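You operate a simulated robot arm through the tools that you are given. There is no shell and no other tool. Be economical: measure what you need, move in short steps, check, and stop when the job is done.

The job below is to be done with a simulated two-armed robot. You get a single attempt, and the scene is never put back.

Task
Press the bearing home, then close the motor in the jig with that end bell.
Fine: 2 mm deep as the dial stands; lever up, table left out, both of its thumb screws tight.

It is judged by the outcome, as a careful person would: the job done as asked, and still so three seconds after it is handed in. It fails if anything else is knocked over, pushed out of place, dropped, spilled or broken.

Robot
Two 6-joint arms with two-finger parallel grippers on one trunk, on a base that drives. Base frame: it is fixed to the floor where the robot stands at the start and does not move with it; the origin is under the middle of the robot, x ahead of it, y to its left, z up; the surface under the hand at the start is at about z = 820. Units: mm, degrees, N and s.
The left shoulder is at the start at [50, 170, 1110], the right one opposite. With the tool pointing down near the work surface each hand reaches from about 500 to 960 mm from the robot's upright axis, wherever it stands, measured 20 degrees to its own side. Places, roughly: build jig [600, -600, 900]; depth dial [600, -200, 1100]; press lever [700, -200, 1300]; press table [500, -200, 900]; rotor (11x4x4 cm) [600, -600, 900]. Payload 1.57 kg a hand.
The TCP of each hand is the grasp point between the finger pads, 30 mm short of the fingertips. In the tool frame z runs along the fingers and y along their closing line. The gripper opens to 80 mm. The fingers are 17 mm wide and 12 mm thick; the gripper's body (40 by 82 mm) begins 80 mm behind the TCP.
Orientation is told as [roll, pitch, yaw] about the base's x, y, z axes, in that order, counted from this pose: with the fingers straight down and closing along the base's y, the tool's x points along the base's -x, its y along +y and its z along -z.

Tools
- The arms move only by the tool servo_tool. It takes "left_deltas", "right_deltas" or both (then of equal length, played together; a hand with none holds still); each is a list of rows, each an object (a shift or turn left out is 0, a gripper value left out holds the last) with "delta_pos": the shift along the base's x, y, z in m, a list of three; "rot": the turn, a rotation vector about the base's x, y, z in degrees, a list of three; "grip": the opening, from 0 (shut) to 1 (fully open). In form: [{"delta_pos": [x, y, z], "rot": [rx, ry, rz], "grip": grip}, ...]. A call has 1 to 20 rows; each row is the pose to reach, as a shift and turn from the pose commanded when the call began. Rows are played at 5 a second. More than 50 mm and 8.6 degrees between two rows, or a gripper value outside its range, and nothing of the call is played. Where a pose cannot be reached the arm comes as near as it can. A force on the tool above 90 N (or 10 N above the force at the start of the call, whichever is more), or a blocked arm, ends the call early, and 0.2 s more pass. Each finger travels about 72 mm/s and halts on what it meets, pressing with about 28 N; the grip force reading is that of the motor and also rises with nothing between the fingers. The clock runs only during rows and for 0.2 s after the last one: add rows that repeat a pose to give the fingers time. The reply holds the time, the measured pose of the TCP, the force on the tool along the base axes, the opening and the grip force, in the units named above and with some noise, with the torque about the TCP (base axes, N m) and any sound that the robot's microphone picked up.
- Cameras (640 x 400 px; columns grow to the right, rows downward): "scene" is now at [39.5, -34.8, 1690.4]; the picture's right is [-0.41, -0.91, 0.00], its down [-0.59, 0.26, -0.77] and it looks along [0.70, -0.31, -0.64] (base axes); focal length 263 px, centre (320, 200). "left" rides on the left gripper at [72, 7, -122] in its tool frame; the picture's right is [-0.09, 1.00, 0.00], its down [-0.84, -0.08, -0.54] and it looks along [-0.54, -0.05, 0.84] (tool axes); focal length 238 px, centre (320, 200). "right" rides on the right gripper at [72, -7, -122] in its tool frame; the picture's right is [0.09, 1.00, 0.00], its down [-0.84, 0.08, -0.54] and it looks along [-0.54, 0.05, 0.84] (tool axes); focal length 238 px, centre (320, 200). There is no depth. A picture from a camera that has moved, and an enlarged one, comes with that camera's place and axes in the base frame and with its lens.
- capture(camera): a new picture of that camera. It takes no simulated time.
- move_column(by): slides the trunk up (or, below 0, down) by that many mm; the arms and the scene camera ride with it, the base frame stays. It gives what a move gives, with no picture.
- steer(legs): drives the robot by 1 to 6 legs, each [ahead, left, turn to the left] in mm, mm and degrees, along the robot's own axes; the way and the turn of a leg run together, so that a leg with both is an arc; at most 1500 mm and 180 degrees a leg. The arms and the cameras ride along, it lands a little off, and it stops where it bumps. It gives what a move gives.
- turn_head(pan, tilt): turns the head with the scene camera to pan (to the left, within 86 degrees either way) and tilt (down, from -29 to 69), counted from straight ahead of the robot. It gives what a move gives.
- zoom(camera, box): a new picture of the part [left, top, right, bottom] of that camera's present view, enlarged. It takes no simulated time.
- finish_job(): hands the job in; it is judged then, once.

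Work in short steps. Places have to be worked out from the pictures, the camera data and where the tool is seen: move nearer, look again, correct. Check each grasp and each placing, and mend what went wrong. You have 120 turns and 88 pictures in all, those below and enlarged ones among them. Open the grippers and draw the arms clear of the work before you hand the job in, unless the task says otherwise; then end with one line.

The tools are called after ">>>" as name(argument=value, ...) on one line, values as JSON. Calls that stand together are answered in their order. servo_tool: Moves the arms, as the interface text tells. Its arguments: {"type":"object","properties":{"left_deltas":{"type":"array","items":{"type":"object","properties":{"delta_pos":{"type":"array","items":{"type":"number"}},"rot":{"type":"array","items":{"type":"number"}},"grip":{"type":"number"}}}},"right_deltas":{"type":"array","items":{"type":"object","properties":{"delta_pos":{"type":"array","items":{"type":"number"}},"rot":{"type":"array","items":{"type":"number"}},"grip":{"type":"number"}}}}},"required":[]} The other tools are called the same way: move_column (by) slides the trunk up or down; steer (legs) drives the base; turn_head (pan, tilt) turns the head that bears the scene camera; capture (camera) takes a picture; zoom (camera, box) takes an enlarged picture of a part of a camera's view; finish_job () hands the job in.

At the start:

```text
t: 0.0
left_ee_pos: [765.1, 55.8, 999.6]
left_tool_rot: [0.1, 0.0, 0.0]
left_ft_force: [0.8, 0.3, 0.3]
left_moment: [0.02, -0.04, 0.0]
left_gripper_width: 80.2
left_finger_force: 0.0
right_ee_pos: [456.6, -469.6, 999.5]
right_tool_rot: [0.1, 0.0, 0.1]
right_ft_force: [0.0, 0.3, 0.9]
right_moment: [-0.01, -0.01, 0.01]
right_gripper_width: 80.0
right_finger_force: 0.1
trunk travel left (down, up): [-725.0, 245.0]
robot x, y, heading: [-1.0, -0.0, -0.2]
head pan, tilt: [-24.2, 39.9]
```

scene: 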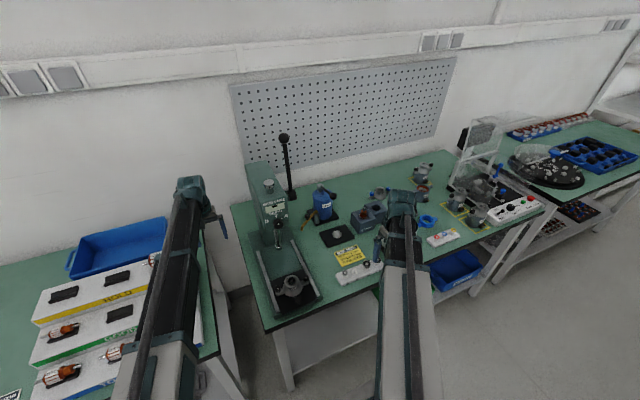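
right: 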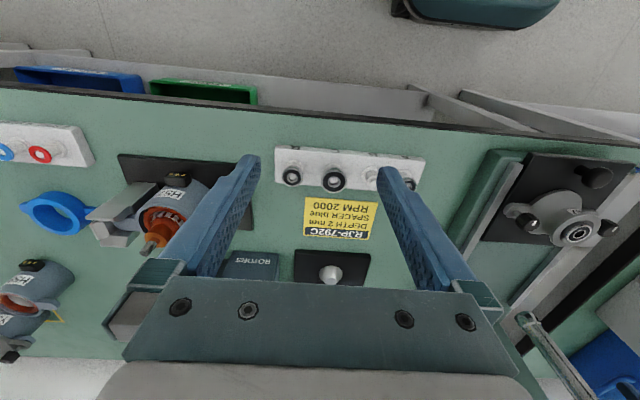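
left: 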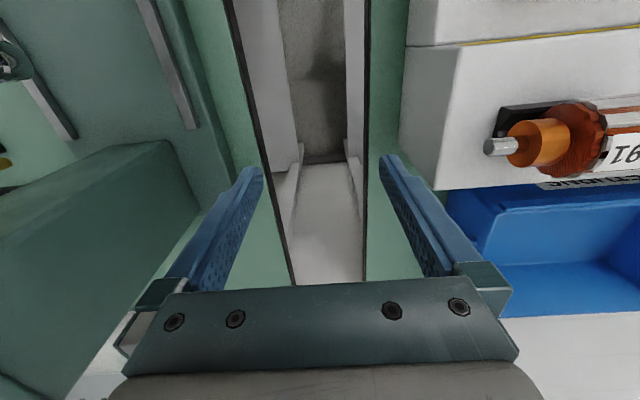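

The pictures show the press with its table, a card with job data and several benches. I zoom in on the press and the bench before moving anything.

>>> zoom(camera="scene", box=[230, 130, 390, 330])

>>> zoom(camera="scene", box=[310, 130, 560, 290])

>>> zoom(camera="right", box=[240, 130, 640, 330])

>>> zoom(camera="right", box=[0, 100, 300, 360])

```text
2.00 times, centred on (310, 230) of scene
camera zoom: at [39.5, -34.8, 1690.4], right [-0.41, -0.91, 0.0], down [-0.59, 0.26, -0.77], along [0.7, -0.31, -0.64], focal length 526 px, centre (340, 140)
```

zoom: 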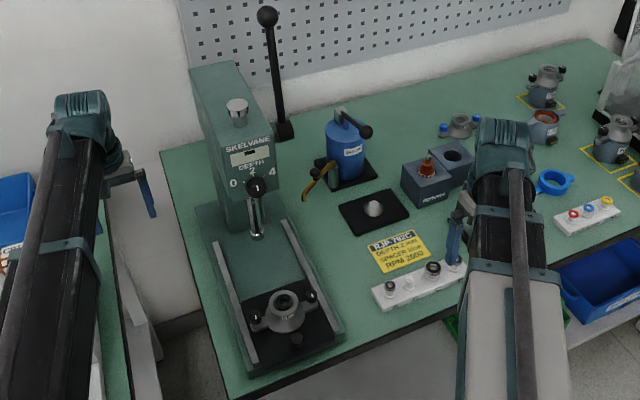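

```text
2.50 times, centred on (435, 210) of scene
camera zoom: at [39.5, -34.8, 1690.4], right [-0.41, -0.91, 0.0], down [-0.59, 0.26, -0.77], along [0.7, -0.31, -0.64], focal length 657 px, centre (32, 175)
```

zoom: 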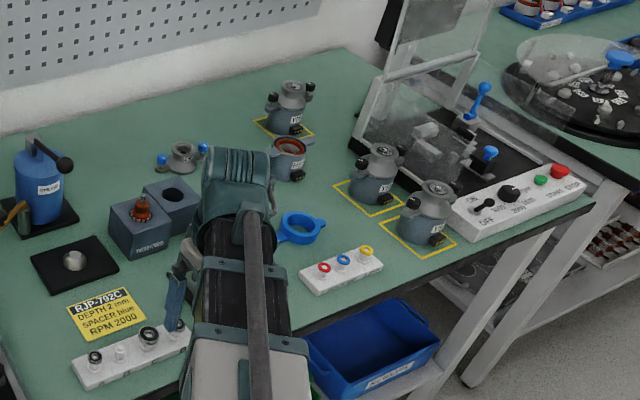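

```text
1.60 times, centred on (440, 230) of right
camera zoom: at [384.0, -475.7, 1120.8], right [-0.09, 1.0, 0.0], down [0.84, 0.08, 0.54], along [0.54, 0.05, -0.84], focal length 381 px, centre (128, 152)
```

zoom: 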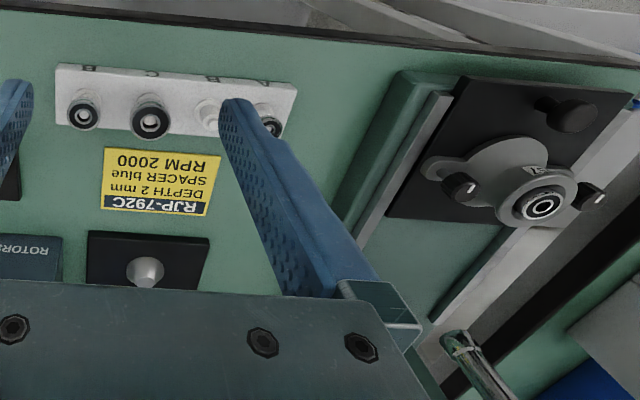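

```text
1.54 times, centred on (150, 230) of right
camera zoom: at [384.0, -475.7, 1120.8], right [-0.09, 1.0, 0.0], down [0.84, 0.08, 0.54], along [0.54, 0.05, -0.84], focal length 367 px, centre (582, 154)
```

zoom: 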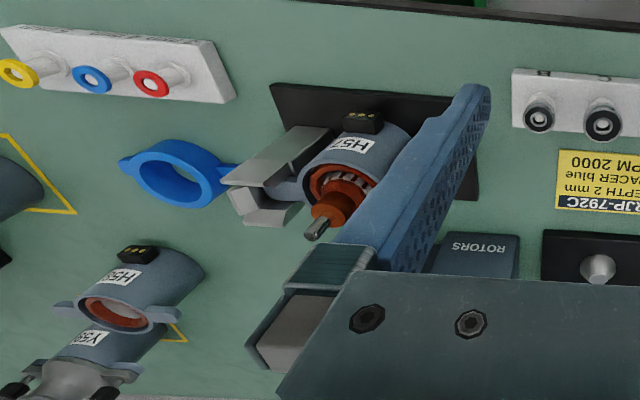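

I raise the right hand and move it over the jig for a clear look at the motor and rotor.

>>> servo_tool(right_deltas=[{"delta_pos": [0, -0.03, 0.03]}, {"delta_pos": [0, -0.06, 0.06]}, {"delta_pos": [0, -0.09, 0.09]}, {"delta_pos": [0, -0.12, 0.1]}, {"delta_pos": [0, -0.13, 0.1]}])

>>> capture(camera="right")

>>> zoom(camera="scene", box=[340, 170, 480, 290])

>>> zoom(camera="scene", box=[240, 170, 340, 320])

```text
t: 1.2
left_ee_pos: [764.7, 57.3, 999.7]
left_tool_rot: [0.1, 0.1, 0.0]
left_ft_force: [-0.4, -0.3, 0.6]
left_moment: [0.01, -0.01, 0.0]
left_gripper_width: 79.8
left_finger_force: 0.1
right_ee_pos: [456.6, -590.5, 999.9]
right_tool_rot: [0.1, 0.0, 0.0]
right_ft_force: [-0.4, -0.4, -0.7]
right_moment: [0.02, 0.0, 0.01]
right_gripper_width: 80.1
right_finger_force: 0.1
right hand out of reach, approached as far as the arm can: row 1, 2, 3, 4, 5
trunk travel left (down, up): [-725.0, 245.0]
robot x, y, heading: [-3.4, -2.1, -0.0]
head pan, tilt: [-24.2, 39.9]
```

```text
80 pictures are left
camera right: at [384.0, -596.6, 1120.8], right [-0.09, 1.0, 0.0], down [0.84, 0.08, 0.54], along [0.54, 0.05, -0.84], focal length 238 px, centre (320, 200)
```

right: 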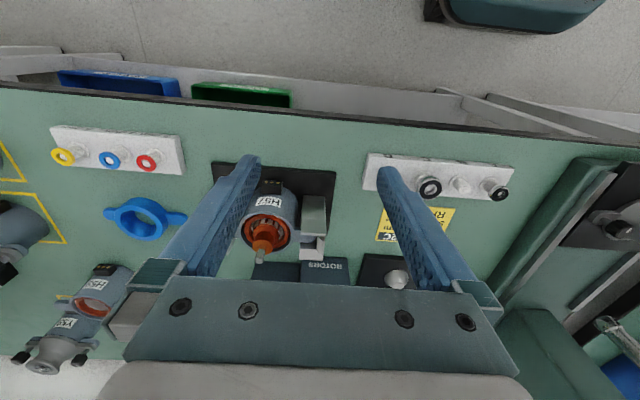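

```text
3.33 times, centred on (410, 230) of scene
camera zoom: at [39.6, -34.9, 1690.4], right [-0.41, -0.91, 0.0], down [-0.59, 0.26, -0.77], along [0.7, -0.31, -0.64], focal length 876 px, centre (20, 100)
```

zoom: 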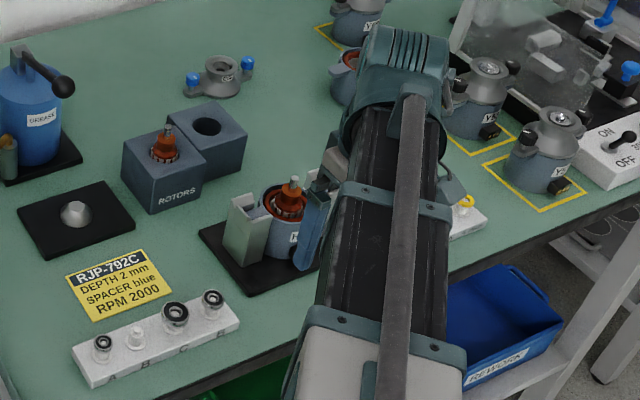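

```text
2.67 times, centred on (290, 245) of scene
camera zoom: at [39.6, -34.9, 1690.4], right [-0.41, -0.91, 0.0], down [-0.59, 0.26, -0.77], along [0.7, -0.31, -0.64], focal length 701 px, centre (400, 80)
```

zoom: 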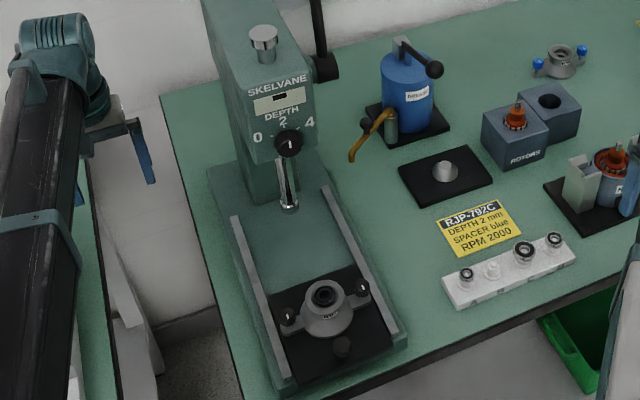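

The bell sits on the pulled-out table near (538, -148, 900), and the lever pivots near (700, -215, 1144). I raise the trunk and move the right hand for a close look at the bell.

>>> move_column(by=100)

>>> servo_tool(right_deltas=[{"delta_pos": [0, 0.05, 0]}, {"delta_pos": [0, 0.1, 0]}, {"delta_pos": [0, 0.15, 0]}, {"delta_pos": [0, 0.2, 0]}, {"delta_pos": [0, 0.25, 0]}, {"delta_pos": [0, 0.3, 0]}, {"delta_pos": [0, 0.35, 0]}, {"delta_pos": [0, 0.4, 0]}, {"delta_pos": [0.01, 0.43, -0.02]}, {"delta_pos": [0.01, 0.44, -0.05]}, {"delta_pos": [0.01, 0.44, -0.05]}])

>>> capture(camera="right")

>>> zoom(camera="scene", box=[340, 170, 480, 290])

```text
t: 2.5
left_ee_pos: [765.0, 57.0, 1099.4]
left_tool_rot: [0.1, 0.0, 0.0]
left_ft_force: [0.2, -0.9, 0.3]
left_moment: [0.0, -0.01, 0.02]
left_gripper_width: 80.0
left_finger_force: 0.1
right_ee_pos: [456.7, -590.7, 1101.2]
right_tool_rot: [0.0, 0.0, 0.1]
right_ft_force: [-1.2, 0.4, 0.7]
right_moment: [-0.03, 0.01, -0.02]
right_gripper_width: 79.8
right_finger_force: 0.1
trunk travel left (down, up): [-825.0, 145.0]
robot x, y, heading: [0.9, 0.0, 0.2]
head pan, tilt: [-24.2, 39.9]
```

```text
t: 4.9
left_ee_pos: [765.1, 57.5, 1099.7]
left_tool_rot: [0.0, 0.0, -0.1]
left_ft_force: [0.6, 0.1, 0.3]
left_moment: [0.01, 0.01, -0.03]
left_gripper_width: 79.9
left_finger_force: 0.0
right_ee_pos: [467.2, -151.4, 1099.4]
right_tool_rot: [-0.1, 0.0, 0.1]
right_ft_force: [-0.3, -0.2, -0.5]
right_moment: [0.01, 0.0, -0.01]
right_gripper_width: 79.9
right_finger_force: 0.1
right hand out of reach, approached as far as the arm can: row 6, 9, 10, 11
trunk travel left (down, up): [-825.0, 145.0]
robot x, y, heading: [-0.2, -3.5, -0.2]
head pan, tilt: [-24.2, 39.9]
```

```text
77 pictures are left
camera right: at [394.5, -156.5, 1220.8], right [-0.09, 1.0, 0.0], down [0.84, 0.08, 0.54], along [0.54, 0.05, -0.84], focal length 238 px, centre (320, 200)
```

right: 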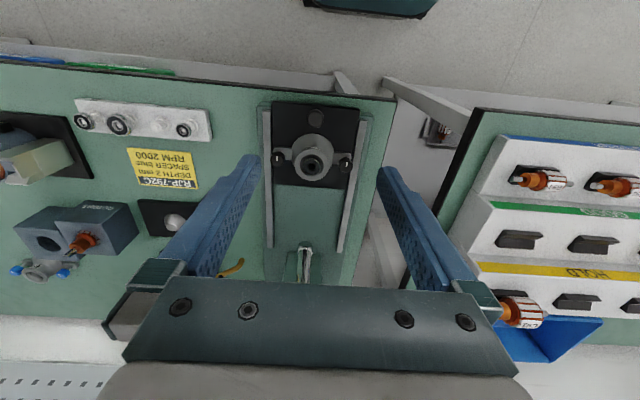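

```text
3.33 times, centred on (410, 230) of scene
camera zoom: at [39.6, -34.9, 1790.4], right [-0.41, -0.91, 0.0], down [-0.59, 0.26, -0.77], along [0.7, -0.31, -0.64], focal length 876 px, centre (20, 100)
```

zoom: 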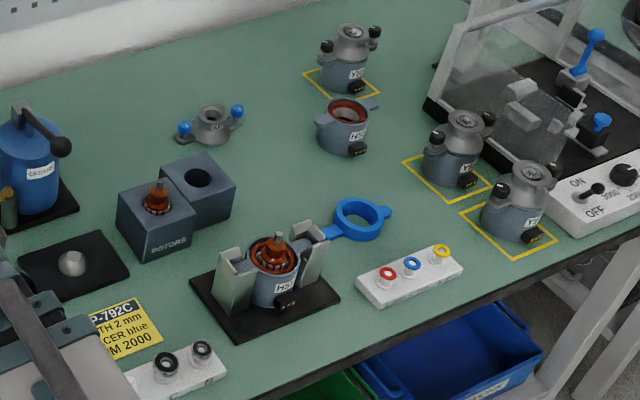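

The bell is in clear view. I enlarge it and the motor in the jig to read the details.

>>> zoom(camera="right", box=[250, 90, 390, 200])

>>> zoom(camera="scene", box=[395, 225, 460, 275])

>>> zoom(camera="scene", box=[230, 130, 320, 220])

```text
3.64 times, centred on (320, 145) of right
camera zoom: at [394.5, -156.5, 1220.8], right [-0.09, 1.0, 0.0], down [0.84, 0.08, 0.54], along [0.54, 0.05, -0.84], focal length 867 px, centre (320, 400)
```

zoom: 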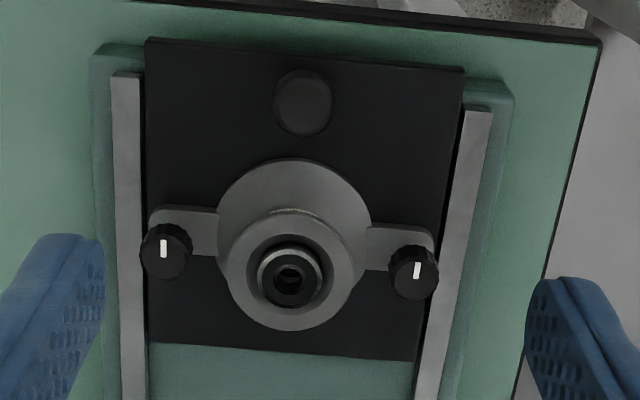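

```text
8.00 times, centred on (428, 250) of scene
camera zoom: at [39.6, -34.9, 1790.4], right [-0.41, -0.91, 0.0], down [-0.59, 0.26, -0.77], along [0.7, -0.31, -0.64], focal length 2103 px, centre (-540, -200)
```

zoom: 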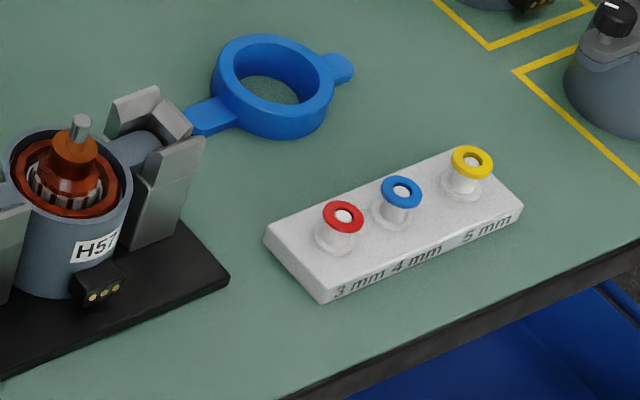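

```text
4.44 times, centred on (275, 175) of scene
camera zoom: at [39.6, -34.9, 1790.4], right [-0.41, -0.91, 0.0], down [-0.59, 0.26, -0.77], along [0.7, -0.31, -0.64], focal length 1168 px, centre (520, 311)
```

zoom: 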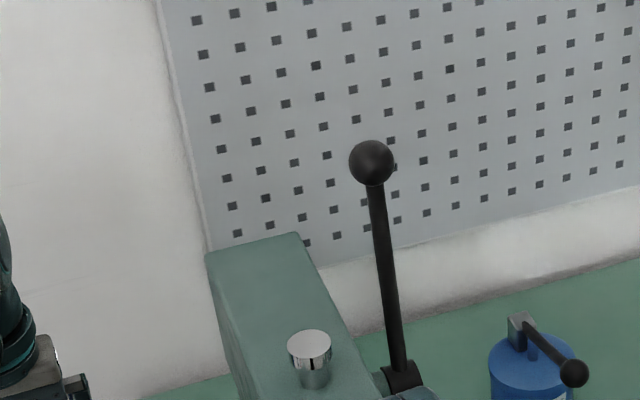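

Bell centre is about (540, -155) with its ears along y, and the table knob is about (474, -156, 885). The press head overhangs the table, so I back the base up 130 mm to allow a tilted grip.

>>> steer(legs=[[-130, 0, 0]])

```text
t: 6.2
left_ee_pos: [633.0, 56.2, 1100.5]
left_tool_rot: [0.0, -0.1, -0.1]
left_ft_force: [0.2, 0.1, -0.5]
left_moment: [-0.03, -0.01, 0.0]
left_gripper_width: 79.9
left_finger_force: 0.0
right_ee_pos: [334.0, -152.3, 1100.1]
right_tool_rot: [0.0, -0.1, -0.1]
right_ft_force: [0.2, 0.2, -0.1]
right_moment: [0.0, -0.07, -0.01]
right_gripper_width: 80.0
right_finger_force: 0.0
trunk travel left (down, up): [-825.0, 145.0]
robot x, y, heading: [-132.2, -1.2, 0.1]
head pan, tilt: [-24.2, 39.9]
```

Now I tilt the right hand 35° so the fingers point forward and down, bring it to above the knob, and look.

>>> servo_tool(right_deltas=[{"delta_pos": [0.03, 0, -0.02], "rot": [0, -7, 0], "grip": 0.6}, {"delta_pos": [0.06, -0.001, -0.04], "rot": [0, -14, 0]}, {"delta_pos": [0.09, -0.002, -0.06], "rot": [0, -21, 0]}, {"delta_pos": [0.11, -0.003, -0.08], "rot": [0, -28, 0]}, {"delta_pos": [0.125, -0.004, -0.1], "rot": [0, -35, 0]}, {"delta_pos": [0.13, -0.004, -0.12], "rot": [0, -35, 0]}, {"delta_pos": [0.13, -0.004, -0.12], "rot": [0, -35, 0]}])

>>> capture(camera="right")

>>> zoom(camera="scene", box=[220, 130, 420, 330])

```text
t: 7.8
left_ee_pos: [634.9, 55.3, 1100.0]
left_tool_rot: [0.0, -0.1, -0.1]
left_ft_force: [-0.4, -0.8, -0.5]
left_moment: [0.0, -0.04, 0.01]
left_gripper_width: 80.2
left_finger_force: 0.2
right_ee_pos: [469.4, -155.3, 1138.8]
right_tool_rot: [0.1, -35.0, -0.2]
right_ft_force: [-0.3, -0.3, 0.6]
right_moment: [-0.01, 0.01, -0.01]
right_gripper_width: 48.1
right_finger_force: 0.1
right hand out of reach, approached as far as the arm can: row 1, 2, 3, 4, 5, 6, 7
trunk travel left (down, up): [-825.0, 145.0]
robot x, y, heading: [-127.5, -0.2, -0.0]
head pan, tilt: [-24.2, 39.9]
```

```text
72 pictures are left
camera right: at [339.4, -161.5, 1197.4], right [-0.07, 1.0, -0.05], down [0.37, 0.08, 0.92], along [0.92, 0.05, -0.38], focal length 238 px, centre (320, 200)
```

right: 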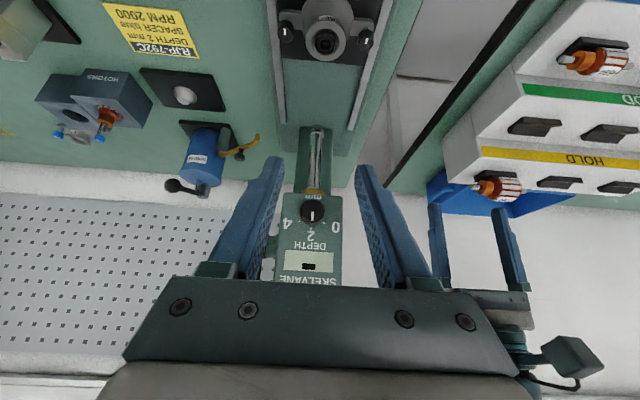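

```text
2.00 times, centred on (320, 230) of scene
camera zoom: at [-91.5, -34.8, 1790.4], right [-0.41, -0.91, 0.0], down [-0.58, 0.26, -0.77], along [0.7, -0.32, -0.64], focal length 526 px, centre (320, 140)
```

zoom: 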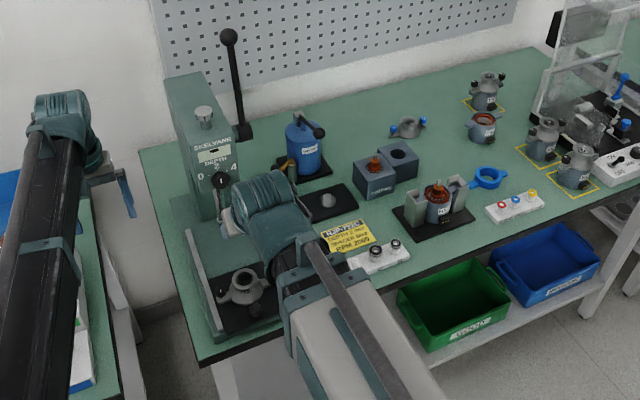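

The arm is too cramped here to go low while tilted. I back up a further 130 mm, which keeps the hand clear of everything.

>>> steer(legs=[[-130, 0, 0]])

>>> servo_tool(right_deltas=[{"delta_pos": [0.03, 0, -0.03]}, {"delta_pos": [0.06, -0.001, -0.06]}, {"delta_pos": [0.08, -0.001, -0.1]}, {"delta_pos": [0.1, -0.001, -0.13]}, {"delta_pos": [0.115, -0.001, -0.16]}, {"delta_pos": [0.115, -0.001, -0.16]}])

```text
t: 9.1
left_ee_pos: [502.1, 56.6, 1101.2]
left_tool_rot: [0.0, -0.1, -0.2]
left_ft_force: [-0.1, 1.1, 0.2]
left_moment: [-0.01, -0.02, -0.01]
left_gripper_width: 80.0
left_finger_force: 0.1
right_ee_pos: [337.9, -154.5, 1140.4]
right_tool_rot: [0.1, -35.1, 0.0]
right_ft_force: [0.0, -0.3, 1.2]
right_moment: [-0.01, 0.02, -0.03]
right_gripper_width: 47.9
right_finger_force: 0.0
trunk travel left (down, up): [-825.0, 145.0]
robot x, y, heading: [-264.3, -1.0, 0.3]
head pan, tilt: [-24.2, 39.9]
```

```text
t: 10.5
left_ee_pos: [505.0, 56.2, 1100.6]
left_tool_rot: [0.0, 0.0, -0.1]
left_ft_force: [-0.7, 0.6, 0.4]
left_moment: [0.0, 0.0, -0.01]
left_gripper_width: 79.7
left_finger_force: 0.0
right_ee_pos: [446.2, -158.3, 1138.8]
right_tool_rot: [0.0, -35.0, -0.1]
right_ft_force: [-1.4, -0.5, -0.7]
right_moment: [-0.03, 0.01, 0.01]
right_gripper_width: 47.9
right_finger_force: 0.1
right hand out of reach, approached as far as the arm can: row 1, 2, 3, 4, 5, 6
trunk travel left (down, up): [-825.0, 145.0]
robot x, y, heading: [-261.5, -0.8, -0.0]
head pan, tilt: [-24.2, 39.9]
```

The z coordinate did not change at all, which is odd. I test a pure downward shift with each hand to understand the limit.

>>> servo_tool(right_deltas=[{"delta_pos": [0, 0, -0.03]}, {"delta_pos": [0, 0, -0.05]}, {"delta_pos": [0, 0, -0.05]}], left_deltas=[{"delta_pos": [0, 0, 0.03]}, {"delta_pos": [0, 0, 0.05]}, {"delta_pos": [0, 0, 0.05]}])

```text
t: 11.3
left_ee_pos: [503.6, 56.9, 1099.7]
left_tool_rot: [0.0, 0.0, -0.1]
left_ft_force: [0.6, -0.1, 0.1]
left_moment: [0.03, -0.01, 0.01]
left_gripper_width: 80.0
left_finger_force: 0.0
left hand out of reach, approached as far as the arm can: row 1, 2, 3
right_ee_pos: [447.8, -157.4, 1140.6]
right_tool_rot: [0.2, -35.0, -0.1]
right_ft_force: [0.3, 0.0, -0.4]
right_moment: [0.01, 0.01, 0.02]
right_gripper_width: 47.9
right_finger_force: 0.1
right hand out of reach, approached as far as the arm can: row 1, 2, 3
trunk travel left (down, up): [-825.0, 145.0]
robot x, y, heading: [-259.5, -0.0, 0.1]
head pan, tilt: [-24.2, 39.9]
```

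The arms evidently cannot change height themselves; only the trunk does (tilting the wrist also lifts the TCP, lever about 215 mm). So I pull the left hand back over the floor, then lower the trunk to bring the right hand near the knob.

>>> servo_tool(left_deltas=[{"delta_pos": [-0.045, 0, 0]}, {"delta_pos": [-0.09, 0, 0]}, {"delta_pos": [-0.135, 0, 0]}, {"delta_pos": [-0.18, 0, 0]}, {"delta_pos": [-0.2, 0, 0]}, {"delta_pos": [-0.2, 0, 0]}])

>>> move_column(by=-190)

>>> capture(camera="right")

>>> capture(camera="scene")

```text
t: 12.7
left_ee_pos: [301.5, 54.8, 1100.1]
left_tool_rot: [-0.1, 0.0, -0.1]
left_ft_force: [0.3, 0.0, -0.5]
left_moment: [-0.01, 0.01, -0.03]
left_gripper_width: 80.2
left_finger_force: 0.1
right_ee_pos: [447.1, -158.0, 1140.7]
right_tool_rot: [0.1, -35.0, -0.2]
right_ft_force: [-0.1, 0.0, -0.8]
right_moment: [-0.02, 0.02, 0.03]
right_gripper_width: 47.9
right_finger_force: 0.1
trunk travel left (down, up): [-825.0, 145.0]
robot x, y, heading: [-263.8, -0.4, -0.1]
head pan, tilt: [-24.2, 39.9]
```

```text
t: 14.8
left_ee_pos: [302.1, 54.1, 910.2]
left_tool_rot: [0.0, -0.1, -0.1]
left_ft_force: [0.2, -0.4, -0.2]
left_moment: [0.01, -0.01, 0.01]
left_gripper_width: 79.9
left_finger_force: 0.1
right_ee_pos: [446.3, -157.8, 949.4]
right_tool_rot: [0.1, -35.0, -0.1]
right_ft_force: [-0.3, 1.0, 0.4]
right_moment: [0.01, -0.02, 0.03]
right_gripper_width: 47.8
right_finger_force: 0.0
trunk travel left (down, up): [-635.0, 335.0]
robot x, y, heading: [-258.1, -0.7, -0.0]
head pan, tilt: [-24.2, 39.9]
```

```text
70 pictures are left
camera right: at [316.5, -163.8, 1007.4], right [-0.07, 1.0, -0.05], down [0.38, 0.08, 0.92], along [0.92, 0.05, -0.38], focal length 238 px, centre (320, 200)
```

right: 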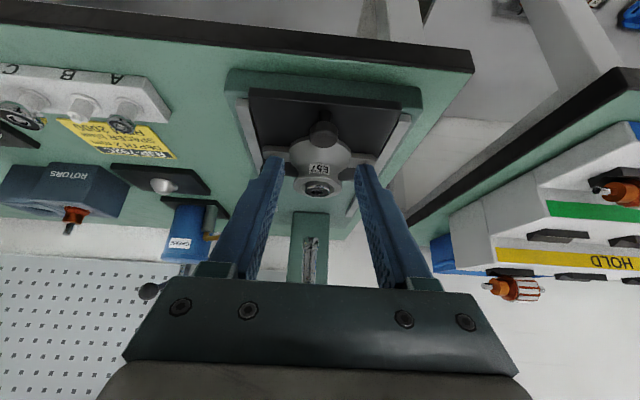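

```text
69 pictures are left
camera scene: at [-221.5, -34.4, 1600.5], right [-0.41, -0.91, 0.0], down [-0.59, 0.26, -0.77], along [0.7, -0.31, -0.64], focal length 263 px, centre (320, 200)
```

scene: 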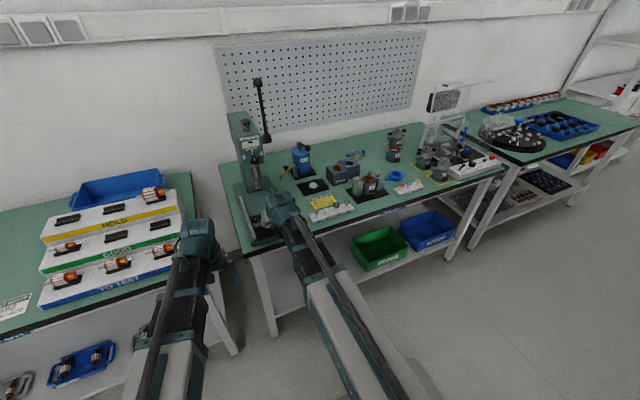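

The knob lies straight ahead of the fingers, top at about (474, -156, 881). I lower 48 mm, then advance the right hand to it.

>>> move_column(by=-48)

>>> servo_tool(right_deltas=[{"delta_pos": [0.015, 0.001, 0]}, {"delta_pos": [0.025, 0.001, 0]}, {"delta_pos": [0.025, 0.001, 0]}])

>>> capture(camera="right")

```text
t: 15.7
left_ee_pos: [303.1, 54.8, 861.3]
left_tool_rot: [-0.1, 0.0, 0.0]
left_ft_force: [-0.2, -0.8, 0.5]
left_moment: [0.03, 0.02, 0.0]
left_gripper_width: 80.1
left_finger_force: 0.0
right_ee_pos: [445.9, -157.3, 901.9]
right_tool_rot: [0.2, -35.1, 0.0]
right_ft_force: [0.2, 1.2, 0.1]
right_moment: [0.02, -0.02, -0.04]
right_gripper_width: 48.2
right_finger_force: 0.1
trunk travel left (down, up): [-587.0, 383.0]
robot x, y, heading: [-261.0, 0.0, -0.0]
head pan, tilt: [-24.2, 39.9]
```

```text
t: 16.5
left_ee_pos: [303.0, 54.3, 861.5]
left_tool_rot: [-0.1, 0.0, -0.1]
left_ft_force: [0.5, 0.3, -0.6]
left_moment: [0.01, 0.02, -0.01]
left_gripper_width: 79.9
left_finger_force: 0.1
right_ee_pos: [470.8, -157.1, 900.4]
right_tool_rot: [0.1, -34.9, -0.1]
right_ft_force: [0.6, 0.9, -0.5]
right_moment: [0.0, 0.0, 0.02]
right_gripper_width: 48.2
right_finger_force: 0.2
trunk travel left (down, up): [-587.0, 383.0]
robot x, y, heading: [-261.8, 0.2, -0.3]
head pan, tilt: [-24.2, 39.9]
```

```text
68 pictures are left
camera right: at [341.4, -162.8, 959.3], right [-0.07, 1.0, -0.05], down [0.38, 0.08, 0.92], along [0.92, 0.05, -0.38], focal length 238 px, centre (320, 200)
```

right: 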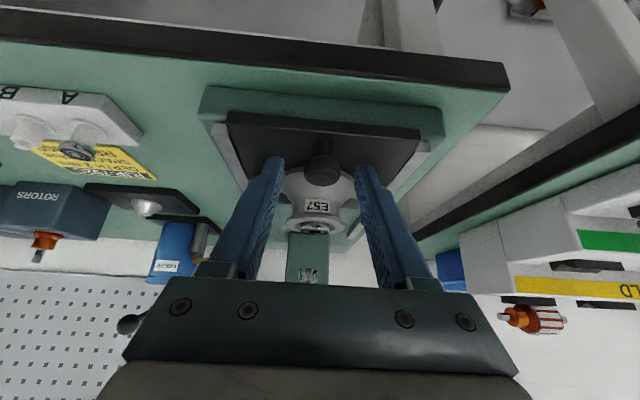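

The knob's ball is between the finger pads, about 15 mm ahead of the TCP. I close on it.

>>> servo_tool(right_deltas=[{"grip": 0.1}, {"grip": 0.1}, {"grip": 0.1}, {"grip": 0.1}])

```text
t: 17.5
left_ee_pos: [302.0, 54.8, 861.1]
left_tool_rot: [-0.1, 0.0, 0.1]
left_ft_force: [-0.2, -0.6, 0.0]
left_moment: [0.0, 0.02, 0.05]
left_gripper_width: 80.2
left_finger_force: 0.0
right_ee_pos: [471.7, -154.9, 901.7]
right_tool_rot: [0.1, -35.0, -0.1]
right_ft_force: [-0.2, 7.5, -1.9]
right_moment: [0.11, -0.05, 0.14]
right_gripper_width: 23.4
right_finger_force: 35.6
trunk travel left (down, up): [-587.0, 383.0]
robot x, y, heading: [-262.0, 1.5, -0.0]
head pan, tilt: [-24.2, 39.9]
```

The ball (23 mm) is held. I push the table in along x in short steps until it stops.

>>> servo_tool(right_deltas=[{"delta_pos": [0.02, 0.001, 0]}, {"delta_pos": [0.04, 0.001, 0]}, {"delta_pos": [0.06, 0.001, 0]}, {"delta_pos": [0.08, 0.001, 0]}])

>>> capture(camera="right")

```text
t: 18.5
left_ee_pos: [302.1, 54.0, 861.7]
left_tool_rot: [0.0, 0.0, 0.0]
left_ft_force: [0.2, 0.3, 0.1]
left_moment: [-0.01, 0.03, 0.01]
left_gripper_width: 80.1
left_finger_force: 0.0
right_ee_pos: [551.5, -155.5, 901.7]
right_tool_rot: [0.0, -35.0, -0.2]
right_ft_force: [0.9, 6.5, -1.1]
right_moment: [0.04, 0.99, -0.03]
right_gripper_width: 23.6
right_finger_force: 35.2
trunk travel left (down, up): [-587.0, 383.0]
robot x, y, heading: [-262.8, -0.4, -0.1]
head pan, tilt: [-24.2, 39.9]
```

```text
67 pictures are left
camera right: at [421.6, -161.7, 959.2], right [-0.08, 1.0, -0.05], down [0.38, 0.08, 0.92], along [0.92, 0.05, -0.38], focal length 238 px, centre (320, 200)
```

right: 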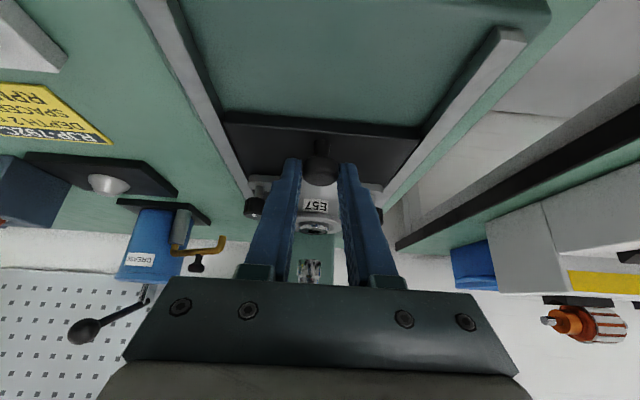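

The table slid 80 mm with the bell upright; the ram is still ahead. I push on in small steps.

>>> servo_tool(right_deltas=[{"delta_pos": [0.015, 0, 0]}, {"delta_pos": [0.03, 0, 0]}, {"delta_pos": [0.045, 0, 0]}, {"delta_pos": [0.06, 0, 0]}])

>>> capture(camera="right")

```text
t: 19.5
left_ee_pos: [301.8, 54.6, 861.2]
left_tool_rot: [-0.1, 0.1, 0.0]
left_ft_force: [-0.3, -0.2, 0.0]
left_moment: [0.02, -0.02, 0.0]
left_gripper_width: 79.8
left_finger_force: 0.1
right_ee_pos: [611.0, -155.7, 901.4]
right_tool_rot: [0.1, -35.0, 0.0]
right_ft_force: [-2.8, 6.8, -5.0]
right_moment: [0.09, 0.35, 0.01]
right_gripper_width: 23.6
right_finger_force: 35.8
trunk travel left (down, up): [-587.0, 383.0]
robot x, y, heading: [-261.5, -0.8, -0.3]
head pan, tilt: [-24.2, 39.9]
```

```text
66 pictures are left
camera right: at [481.3, -161.8, 959.1], right [-0.08, 1.0, -0.05], down [0.38, 0.08, 0.92], along [0.92, 0.05, -0.38], focal length 238 px, centre (320, 200)
```

right: 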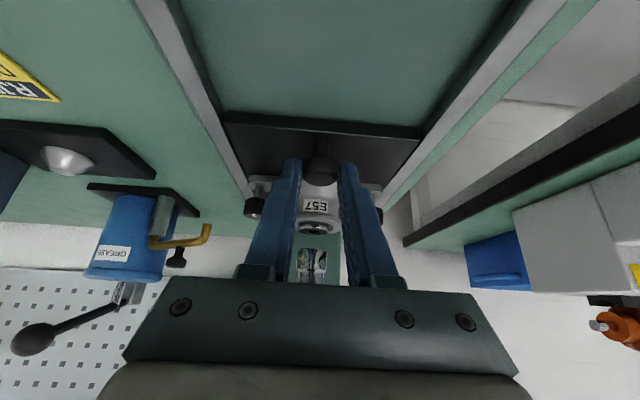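

Still sliding freely; the ram seems a few centimetres ahead. I continue in 8 mm steps.

>>> servo_tool(right_deltas=[{"delta_pos": [0.008, 0, 0]}, {"delta_pos": [0.016, 0, 0]}, {"delta_pos": [0.024, 0, 0]}, {"delta_pos": [0.032, 0, 0]}, {"delta_pos": [0.04, 0, 0]}, {"delta_pos": [0.048, 0, 0]}])

>>> capture(camera="right")

```text
t: 20.9
left_ee_pos: [294.2, 53.8, 868.5]
left_tool_rot: [0.0, -0.6, -0.1]
left_ft_force: [-0.6, 0.4, -0.5]
left_moment: [-0.02, 0.03, -0.01]
left_gripper_width: 80.4
left_finger_force: 0.0
right_ee_pos: [645.8, -155.8, 909.8]
right_tool_rot: [0.0, -35.2, -0.2]
right_ft_force: [-72.2, 0.0, 51.5]
right_moment: [-0.01, 0.25, 0.18]
right_gripper_width: 6.9
right_finger_force: 0.1
trunk travel left (down, up): [-587.0, 383.0]
robot x, y, heading: [-262.1, 0.7, -0.2]
head pan, tilt: [-24.2, 39.9]
```

```text
65 pictures are left
camera right: at [516.1, -160.9, 967.9], right [-0.07, 1.0, -0.05], down [0.37, 0.08, 0.93], along [0.93, 0.05, -0.38], focal length 238 px, centre (320, 200)
```

right: 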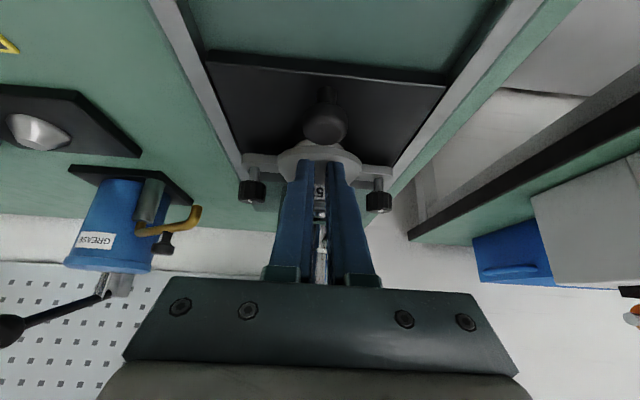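

The table has hit its stop: the grip slipped over the ball and the fingers now press on the bell. I raise the trunk to relieve them, then back off.

>>> servo_tool(right_deltas=[{"delta_pos": [-0.01, 0, 0], "grip": 0.1}, {"delta_pos": [-0.014, 0, 0]}])

>>> move_column(by=25)

>>> servo_tool(right_deltas=[{"delta_pos": [-0.03, 0, 0]}, {"delta_pos": [-0.06, 0, 0]}, {"delta_pos": [-0.07, 0, 0], "grip": 0.6}, {"delta_pos": [-0.07, 0, 0]}])

>>> capture(camera="right")

```text
t: 21.5
left_ee_pos: [298.0, 55.6, 866.1]
left_tool_rot: [-0.1, -0.4, 0.0]
left_ft_force: [-0.6, -0.1, 0.1]
left_moment: [0.02, 0.03, 0.02]
left_gripper_width: 79.7
left_finger_force: 0.0
right_ee_pos: [643.6, -153.7, 908.9]
right_tool_rot: [0.1, -35.6, -0.1]
right_ft_force: [-23.7, 2.2, 56.9]
right_moment: [0.03, -0.9, 0.06]
right_gripper_width: 8.4
right_finger_force: 0.2
trunk travel left (down, up): [-587.0, 383.0]
robot x, y, heading: [-261.1, -1.1, 0.2]
head pan, tilt: [-24.2, 39.9]
```

```text
t: 22.2
left_ee_pos: [302.9, 53.8, 886.7]
left_tool_rot: [0.0, 0.0, -0.1]
left_ft_force: [0.0, -0.7, -0.1]
left_moment: [-0.01, -0.02, 0.0]
left_gripper_width: 80.2
left_finger_force: 0.1
right_ee_pos: [646.1, -156.3, 925.9]
right_tool_rot: [0.2, -34.9, -0.1]
right_ft_force: [0.2, 0.3, -0.9]
right_moment: [0.0, 0.03, -0.01]
right_gripper_width: 7.9
right_finger_force: 0.1
trunk travel left (down, up): [-612.0, 358.0]
robot x, y, heading: [-260.8, 3.3, -0.0]
head pan, tilt: [-24.2, 39.9]
```

```text
t: 23.2
left_ee_pos: [301.9, 54.4, 886.2]
left_tool_rot: [0.1, -0.1, -0.1]
left_ft_force: [0.2, -0.2, -0.4]
left_moment: [-0.02, -0.03, -0.03]
left_gripper_width: 79.9
left_finger_force: 0.0
right_ee_pos: [575.1, -154.7, 926.0]
right_tool_rot: [0.2, -35.0, 0.0]
right_ft_force: [1.0, -0.3, 0.8]
right_moment: [0.0, 0.02, 0.0]
right_gripper_width: 48.1
right_finger_force: 0.1
trunk travel left (down, up): [-612.0, 358.0]
robot x, y, heading: [-262.6, 1.7, -0.3]
head pan, tilt: [-24.2, 39.9]
```

```text
64 pictures are left
camera right: at [445.8, -160.8, 984.3], right [-0.07, 1.0, -0.05], down [0.37, 0.08, 0.92], along [0.92, 0.05, -0.38], focal length 238 px, centre (320, 200)
```

right: 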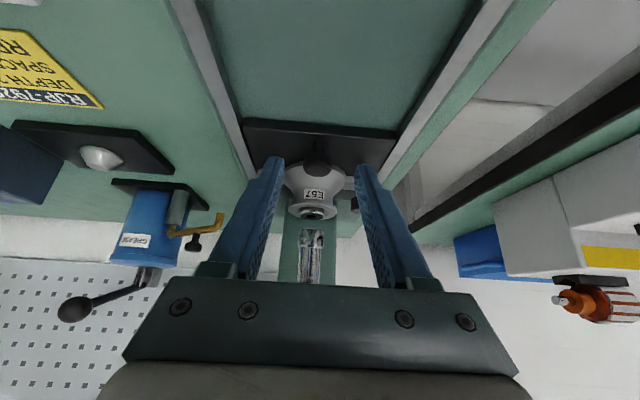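

The bell still stands upright. I enlarge this view to check the table against its stop and the bell's alignment with the ram.

>>> zoom(camera="right", box=[220, 100, 420, 290])

>>> zoom(camera="scene", box=[210, 70, 310, 250])

```text
2.11 times, centred on (320, 195) of right
camera zoom: at [445.8, -160.8, 984.3], right [-0.07, 1.0, -0.05], down [0.37, 0.08, 0.92], along [0.92, 0.05, -0.38], focal length 502 px, centre (320, 210)
```

zoom: 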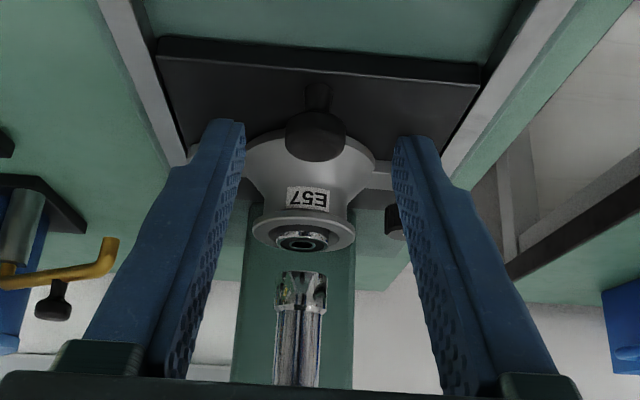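

```text
2.22 times, centred on (260, 160) of scene
camera zoom: at [-221.4, -34.4, 1577.4], right [-0.41, -0.91, 0.0], down [-0.59, 0.26, -0.77], along [0.7, -0.31, -0.64], focal length 584 px, centre (453, 289)
```

zoom: 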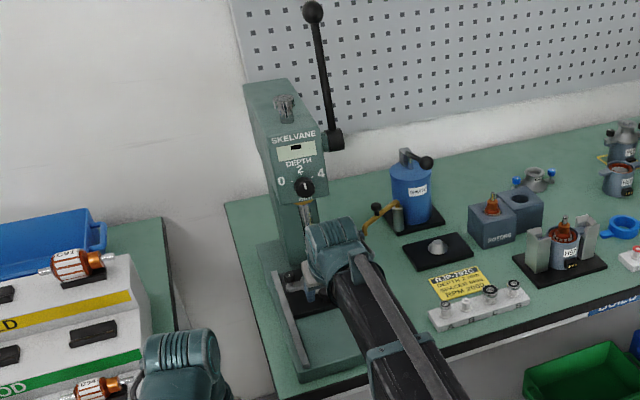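

The table stands against its stop, knob at x≈617 (143 mm travel), and the bearing looks to be under the ram. I retract the right hand and turn the left hand sideways-up so it stays clear at every trunk height.

>>> servo_tool(right_deltas=[{"delta_pos": [-0.04, 0, 0]}, {"delta_pos": [-0.08, 0, 0]}, {"delta_pos": [-0.12, 0, 0]}, {"delta_pos": [-0.13, 0, 0]}, {"delta_pos": [-0.13, 0, 0]}, {"delta_pos": [-0.13, 0, 0]}, {"delta_pos": [-0.13, 0, 0]}, {"delta_pos": [-0.13, 0, 0]}, {"delta_pos": [-0.13, 0, 0]}, {"delta_pos": [-0.13, 0, 0]}, {"delta_pos": [-0.13, 0, 0]}, {"delta_pos": [-0.13, 0, 0]}], left_deltas=[{"delta_pos": [0, 0.02, 0.002], "rot": [8.2, 0, 0]}, {"delta_pos": [0, 0.04, 0.009], "rot": [16.4, 0, 0]}, {"delta_pos": [0, 0.06, 0.02], "rot": [24.6, 0, 0]}, {"delta_pos": [0, 0.08, 0.035], "rot": [32.8, 0, 0]}, {"delta_pos": [0, 0.1, 0.053], "rot": [41, 0, 0]}, {"delta_pos": [0, 0.12, 0.075], "rot": [49.2, 0, 0]}, {"delta_pos": [0, 0.14, 0.1], "rot": [57.4, 0, 0]}, {"delta_pos": [0, 0.16, 0.127], "rot": [65.6, 0, 0]}, {"delta_pos": [0, 0.18, 0.156], "rot": [73.8, 0, 0]}, {"delta_pos": [0, 0.19, 0.185], "rot": [82, 0, 0]}, {"delta_pos": [0, 0.2, 0.215], "rot": [90, 0, 0]}, {"delta_pos": [0, 0.2, 0.215], "rot": [90, 0, 0]}])

>>> move_column(by=300)

>>> zoom(camera="scene", box=[180, 120, 380, 320])

```text
t: 25.8
left_ee_pos: [301.9, 255.3, 1106.4]
left_tool_rot: [90.0, 0.1, -0.1]
left_ft_force: [-0.6, 0.3, 0.6]
left_moment: [0.0, 0.01, 0.0]
left_gripper_width: 80.0
left_finger_force: 0.0
left hand out of reach, approached as far as the arm can: row 8, 9, 10, 11, 12
right_ee_pos: [445.4, -155.6, 926.0]
right_tool_rot: [0.1, -34.9, -0.1]
right_ft_force: [-0.5, -0.5, -0.4]
right_moment: [-0.01, -0.02, -0.03]
right_gripper_width: 47.9
right_finger_force: 0.1
trunk travel left (down, up): [-612.0, 358.0]
robot x, y, heading: [-261.6, 1.0, 0.1]
head pan, tilt: [-24.2, 39.9]
```

```text
t: 28.8
left_ee_pos: [301.7, 255.2, 1406.5]
left_tool_rot: [89.8, 0.1, 0.0]
left_ft_force: [0.7, -0.1, -0.5]
left_moment: [-0.02, -0.01, 0.01]
left_gripper_width: 80.2
left_finger_force: 0.0
right_ee_pos: [446.6, -156.6, 1226.0]
right_tool_rot: [0.1, -35.0, -0.1]
right_ft_force: [0.0, -0.2, -0.2]
right_moment: [-0.02, 0.0, 0.03]
right_gripper_width: 48.0
right_finger_force: 0.1
trunk travel left (down, up): [-912.0, 58.0]
robot x, y, heading: [-261.6, 1.2, -0.4]
head pan, tilt: [-24.2, 39.9]
```

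```text
2.00 times, centred on (280, 220) of scene
camera zoom: at [-221.3, -34.4, 1877.4], right [-0.41, -0.91, 0.0], down [-0.59, 0.26, -0.77], along [0.7, -0.31, -0.64], focal length 526 px, centre (400, 160)
```

zoom: 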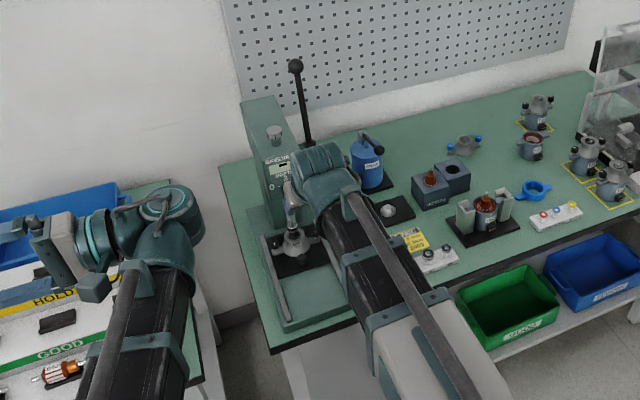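

The bell now sits directly beneath the ram. Next I turn the right hand so its fingers point to the left (+y) well above everything, to hook behind the lever.

>>> servo_tool(right_deltas=[{"delta_pos": [0.005, -0.04, 0], "rot": [0, 7, 0], "grip": 0}, {"delta_pos": [0.01, -0.08, 0], "rot": [0, 14, 0]}, {"delta_pos": [0.02, -0.12, 0], "rot": [0, 21, 0]}, {"delta_pos": [0.03, -0.16, 0], "rot": [0, 28, 0]}, {"delta_pos": [0.03, -0.17, 0], "rot": [0, 35, 0]}, {"delta_pos": [0.03, -0.17, 0], "rot": [0, 35, 0]}])

>>> servo_tool(right_deltas=[{"rot": [8.2, 0, 0]}, {"rot": [16.4, 0, 0]}, {"rot": [24.6, 0, 0]}, {"rot": [32.8, 0, 0]}, {"rot": [41, 0, 0]}, {"rot": [49.2, 0, 0]}, {"rot": [57.4, 0, 0]}, {"rot": [65.6, 0, 0]}, {"rot": [73.8, 0, 0]}, {"rot": [82, 0, 0]}, {"rot": [90, 0, 0]}, {"rot": [90, 0, 0]}])

>>> steer(legs=[[262, 0, 0]])

```text
t: 30.2
left_ee_pos: [301.1, 256.1, 1406.5]
left_tool_rot: [89.9, 0.1, 0.0]
left_ft_force: [-0.3, -0.4, 0.0]
left_moment: [-0.02, 0.04, -0.03]
left_gripper_width: 79.8
left_finger_force: 0.2
right_ee_pos: [471.9, -324.9, 1186.0]
right_tool_rot: [0.0, 0.0, -0.1]
right_ft_force: [-0.1, -0.4, 0.0]
right_moment: [0.02, 0.01, -0.03]
right_gripper_width: 0.0
right_finger_force: 21.3
right hand out of reach, approached as far as the arm can: row 1, 2, 3, 4, 5, 6
trunk travel left (down, up): [-912.0, 58.0]
robot x, y, heading: [-262.8, -1.2, 0.0]
head pan, tilt: [-24.2, 39.9]
```

```text
t: 32.0
left_ee_pos: [301.6, 255.2, 1407.4]
left_tool_rot: [89.9, 0.0, 0.0]
left_ft_force: [0.7, -0.4, -0.4]
left_moment: [0.02, 0.03, 0.04]
left_gripper_width: 79.7
left_finger_force: 0.2
right_ee_pos: [477.4, -325.7, 1315.4]
right_tool_rot: [65.5, -1.9, 0.5]
right_ft_force: [9.4, -5.6, -27.7]
right_moment: [4.08, -1.63, 1.62]
right_gripper_width: 0.0
right_finger_force: 21.1
right hand out of reach, approached as far as the arm can: row 2, 3, 4, 5, 6, 7, 8, 9
trunk travel left (down, up): [-912.0, 58.0]
robot x, y, heading: [-260.3, -1.1, 0.0]
head pan, tilt: [-24.2, 39.9]
stopped in row 9 (right hand): the force on the tool passed its limit at 155 N (the readings are from after the stop); the commanded pose is now the measured one
```

```text
t: 33.9
left_ee_pos: [555.7, 252.9, 1406.7]
left_tool_rot: [89.9, 0.1, -0.3]
left_ft_force: [0.5, 0.4, 0.1]
left_moment: [0.03, 0.02, 0.03]
left_gripper_width: 80.1
left_finger_force: 0.1
right_ee_pos: [728.3, -328.7, 1316.2]
right_tool_rot: [65.5, -1.8, 0.3]
right_ft_force: [19.1, -9.1, -43.8]
right_moment: [6.36, -2.3, 3.06]
right_gripper_width: 0.1
right_finger_force: 21.7
trunk travel left (down, up): [-912.0, 58.0]
robot x, y, heading: [-5.7, 2.6, -0.1]
head pan, tilt: [-24.2, 39.9]
```

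The right wrist hit its own forearm at about 65° roll. I turn it back to 45°, which still serves as a hook, and check the load is gone.

>>> servo_tool(right_deltas=[{"rot": [-7, 0, 0]}, {"rot": [-14, 0, 0]}, {"rot": [-20.5, 1.8, 0]}, {"rot": [-20.5, 1.8, 0]}])

>>> capture(camera="right")

>>> capture(camera="scene")

```text
t: 34.9
left_ee_pos: [556.0, 251.3, 1406.4]
left_tool_rot: [89.9, 0.1, -0.2]
left_ft_force: [0.4, -0.1, -0.8]
left_moment: [0.0, -0.04, 0.0]
left_gripper_width: 80.2
left_finger_force: 0.2
right_ee_pos: [725.9, -328.1, 1251.8]
right_tool_rot: [45.0, 0.1, 0.8]
right_ft_force: [-0.1, 0.2, -0.2]
right_moment: [0.0, -0.01, 0.01]
right_gripper_width: 0.1
right_finger_force: 21.4
right hand out of reach, approached as far as the arm can: row 1, 2, 3, 4
trunk travel left (down, up): [-912.0, 58.0]
robot x, y, heading: [-5.1, -0.2, -0.2]
head pan, tilt: [-24.2, 39.9]
```

```text
60 pictures are left
camera right: at [654.1, -420.0, 1331.9], right [-0.1, 0.7, 0.7], down [0.84, -0.32, 0.44], along [0.53, 0.64, -0.56], focal length 238 px, centre (320, 200)
```

right: 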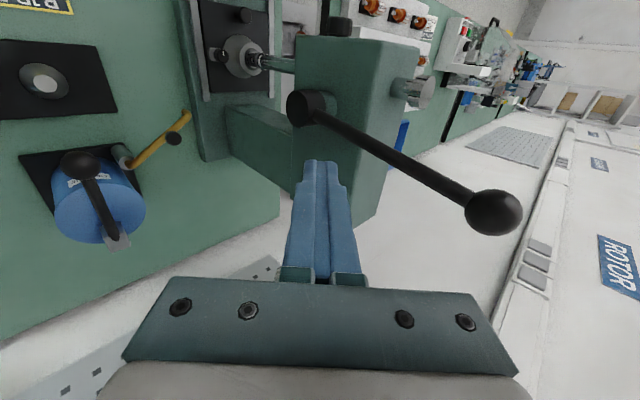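

```text
59 pictures are left
camera scene: at [30.9, -35.8, 1877.4], right [-0.41, -0.91, 0.0], down [-0.58, 0.27, -0.77], along [0.7, -0.32, -0.64], focal length 263 px, centre (320, 200)
```

scene: 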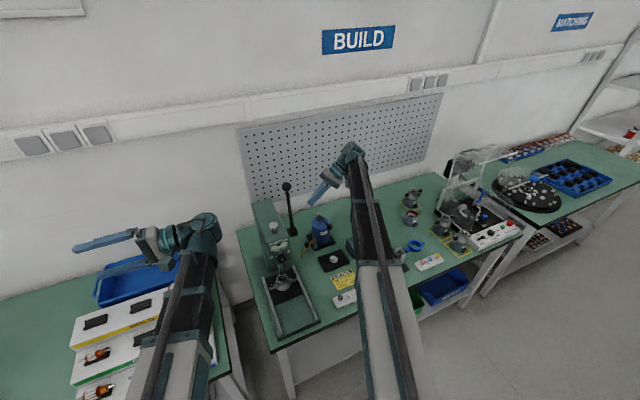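

The lever is clear in view: ball about (745, -230, 1328), hub (712, -220, 1120). I raise the trunk 43 mm, move the hand behind the rod (x≈778), then slide it in left to y≈-240.

>>> move_column(by=43)

>>> servo_tool(right_deltas=[{"delta_pos": [0.03, 0, 0]}, {"delta_pos": [0.054, 0, 0]}, {"delta_pos": [0.054, 0.03, 0]}, {"delta_pos": [0.054, 0.06, 0]}, {"delta_pos": [0.054, 0.085, 0]}, {"delta_pos": [0.054, 0.085, 0]}])

>>> capture(camera="right")

```text
t: 35.7
left_ee_pos: [556.1, 251.5, 1449.5]
left_tool_rot: [90.0, 0.1, -0.1]
left_ft_force: [-0.4, -0.1, -0.6]
left_moment: [0.0, 0.01, -0.02]
left_gripper_width: 80.1
left_finger_force: 0.1
right_ee_pos: [725.7, -328.6, 1294.7]
right_tool_rot: [45.0, 0.2, 0.7]
right_ft_force: [-0.1, -0.3, -0.6]
right_moment: [-0.03, 0.03, -0.01]
right_gripper_width: 0.1
right_finger_force: 21.4
trunk travel left (down, up): [-955.0, 15.0]
robot x, y, heading: [-7.7, 0.7, -0.0]
head pan, tilt: [-24.2, 39.9]
```

```text
t: 37.1
left_ee_pos: [555.5, 251.9, 1449.2]
left_tool_rot: [89.9, 0.0, -0.2]
left_ft_force: [0.4, 0.4, -0.6]
left_moment: [-0.01, -0.01, 0.01]
left_gripper_width: 80.0
left_finger_force: 0.1
right_ee_pos: [781.8, -244.0, 1294.5]
right_tool_rot: [45.2, 0.1, 0.7]
right_ft_force: [-0.1, 0.8, 0.1]
right_moment: [0.02, 0.01, 0.01]
right_gripper_width: 0.0
right_finger_force: 21.3
trunk travel left (down, up): [-955.0, 15.0]
robot x, y, heading: [-11.1, -2.5, -0.1]
head pan, tilt: [-24.2, 39.9]
```

```text
58 pictures are left
camera right: at [709.2, -335.3, 1374.9], right [-0.1, 0.7, 0.71], down [0.84, -0.32, 0.44], along [0.53, 0.64, -0.56], focal length 238 px, centre (320, 200)
```

right: 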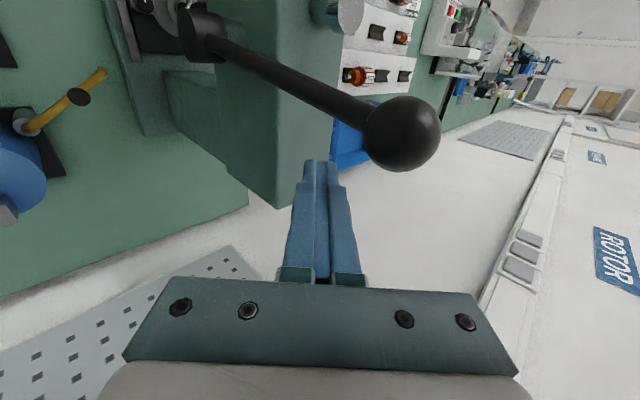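

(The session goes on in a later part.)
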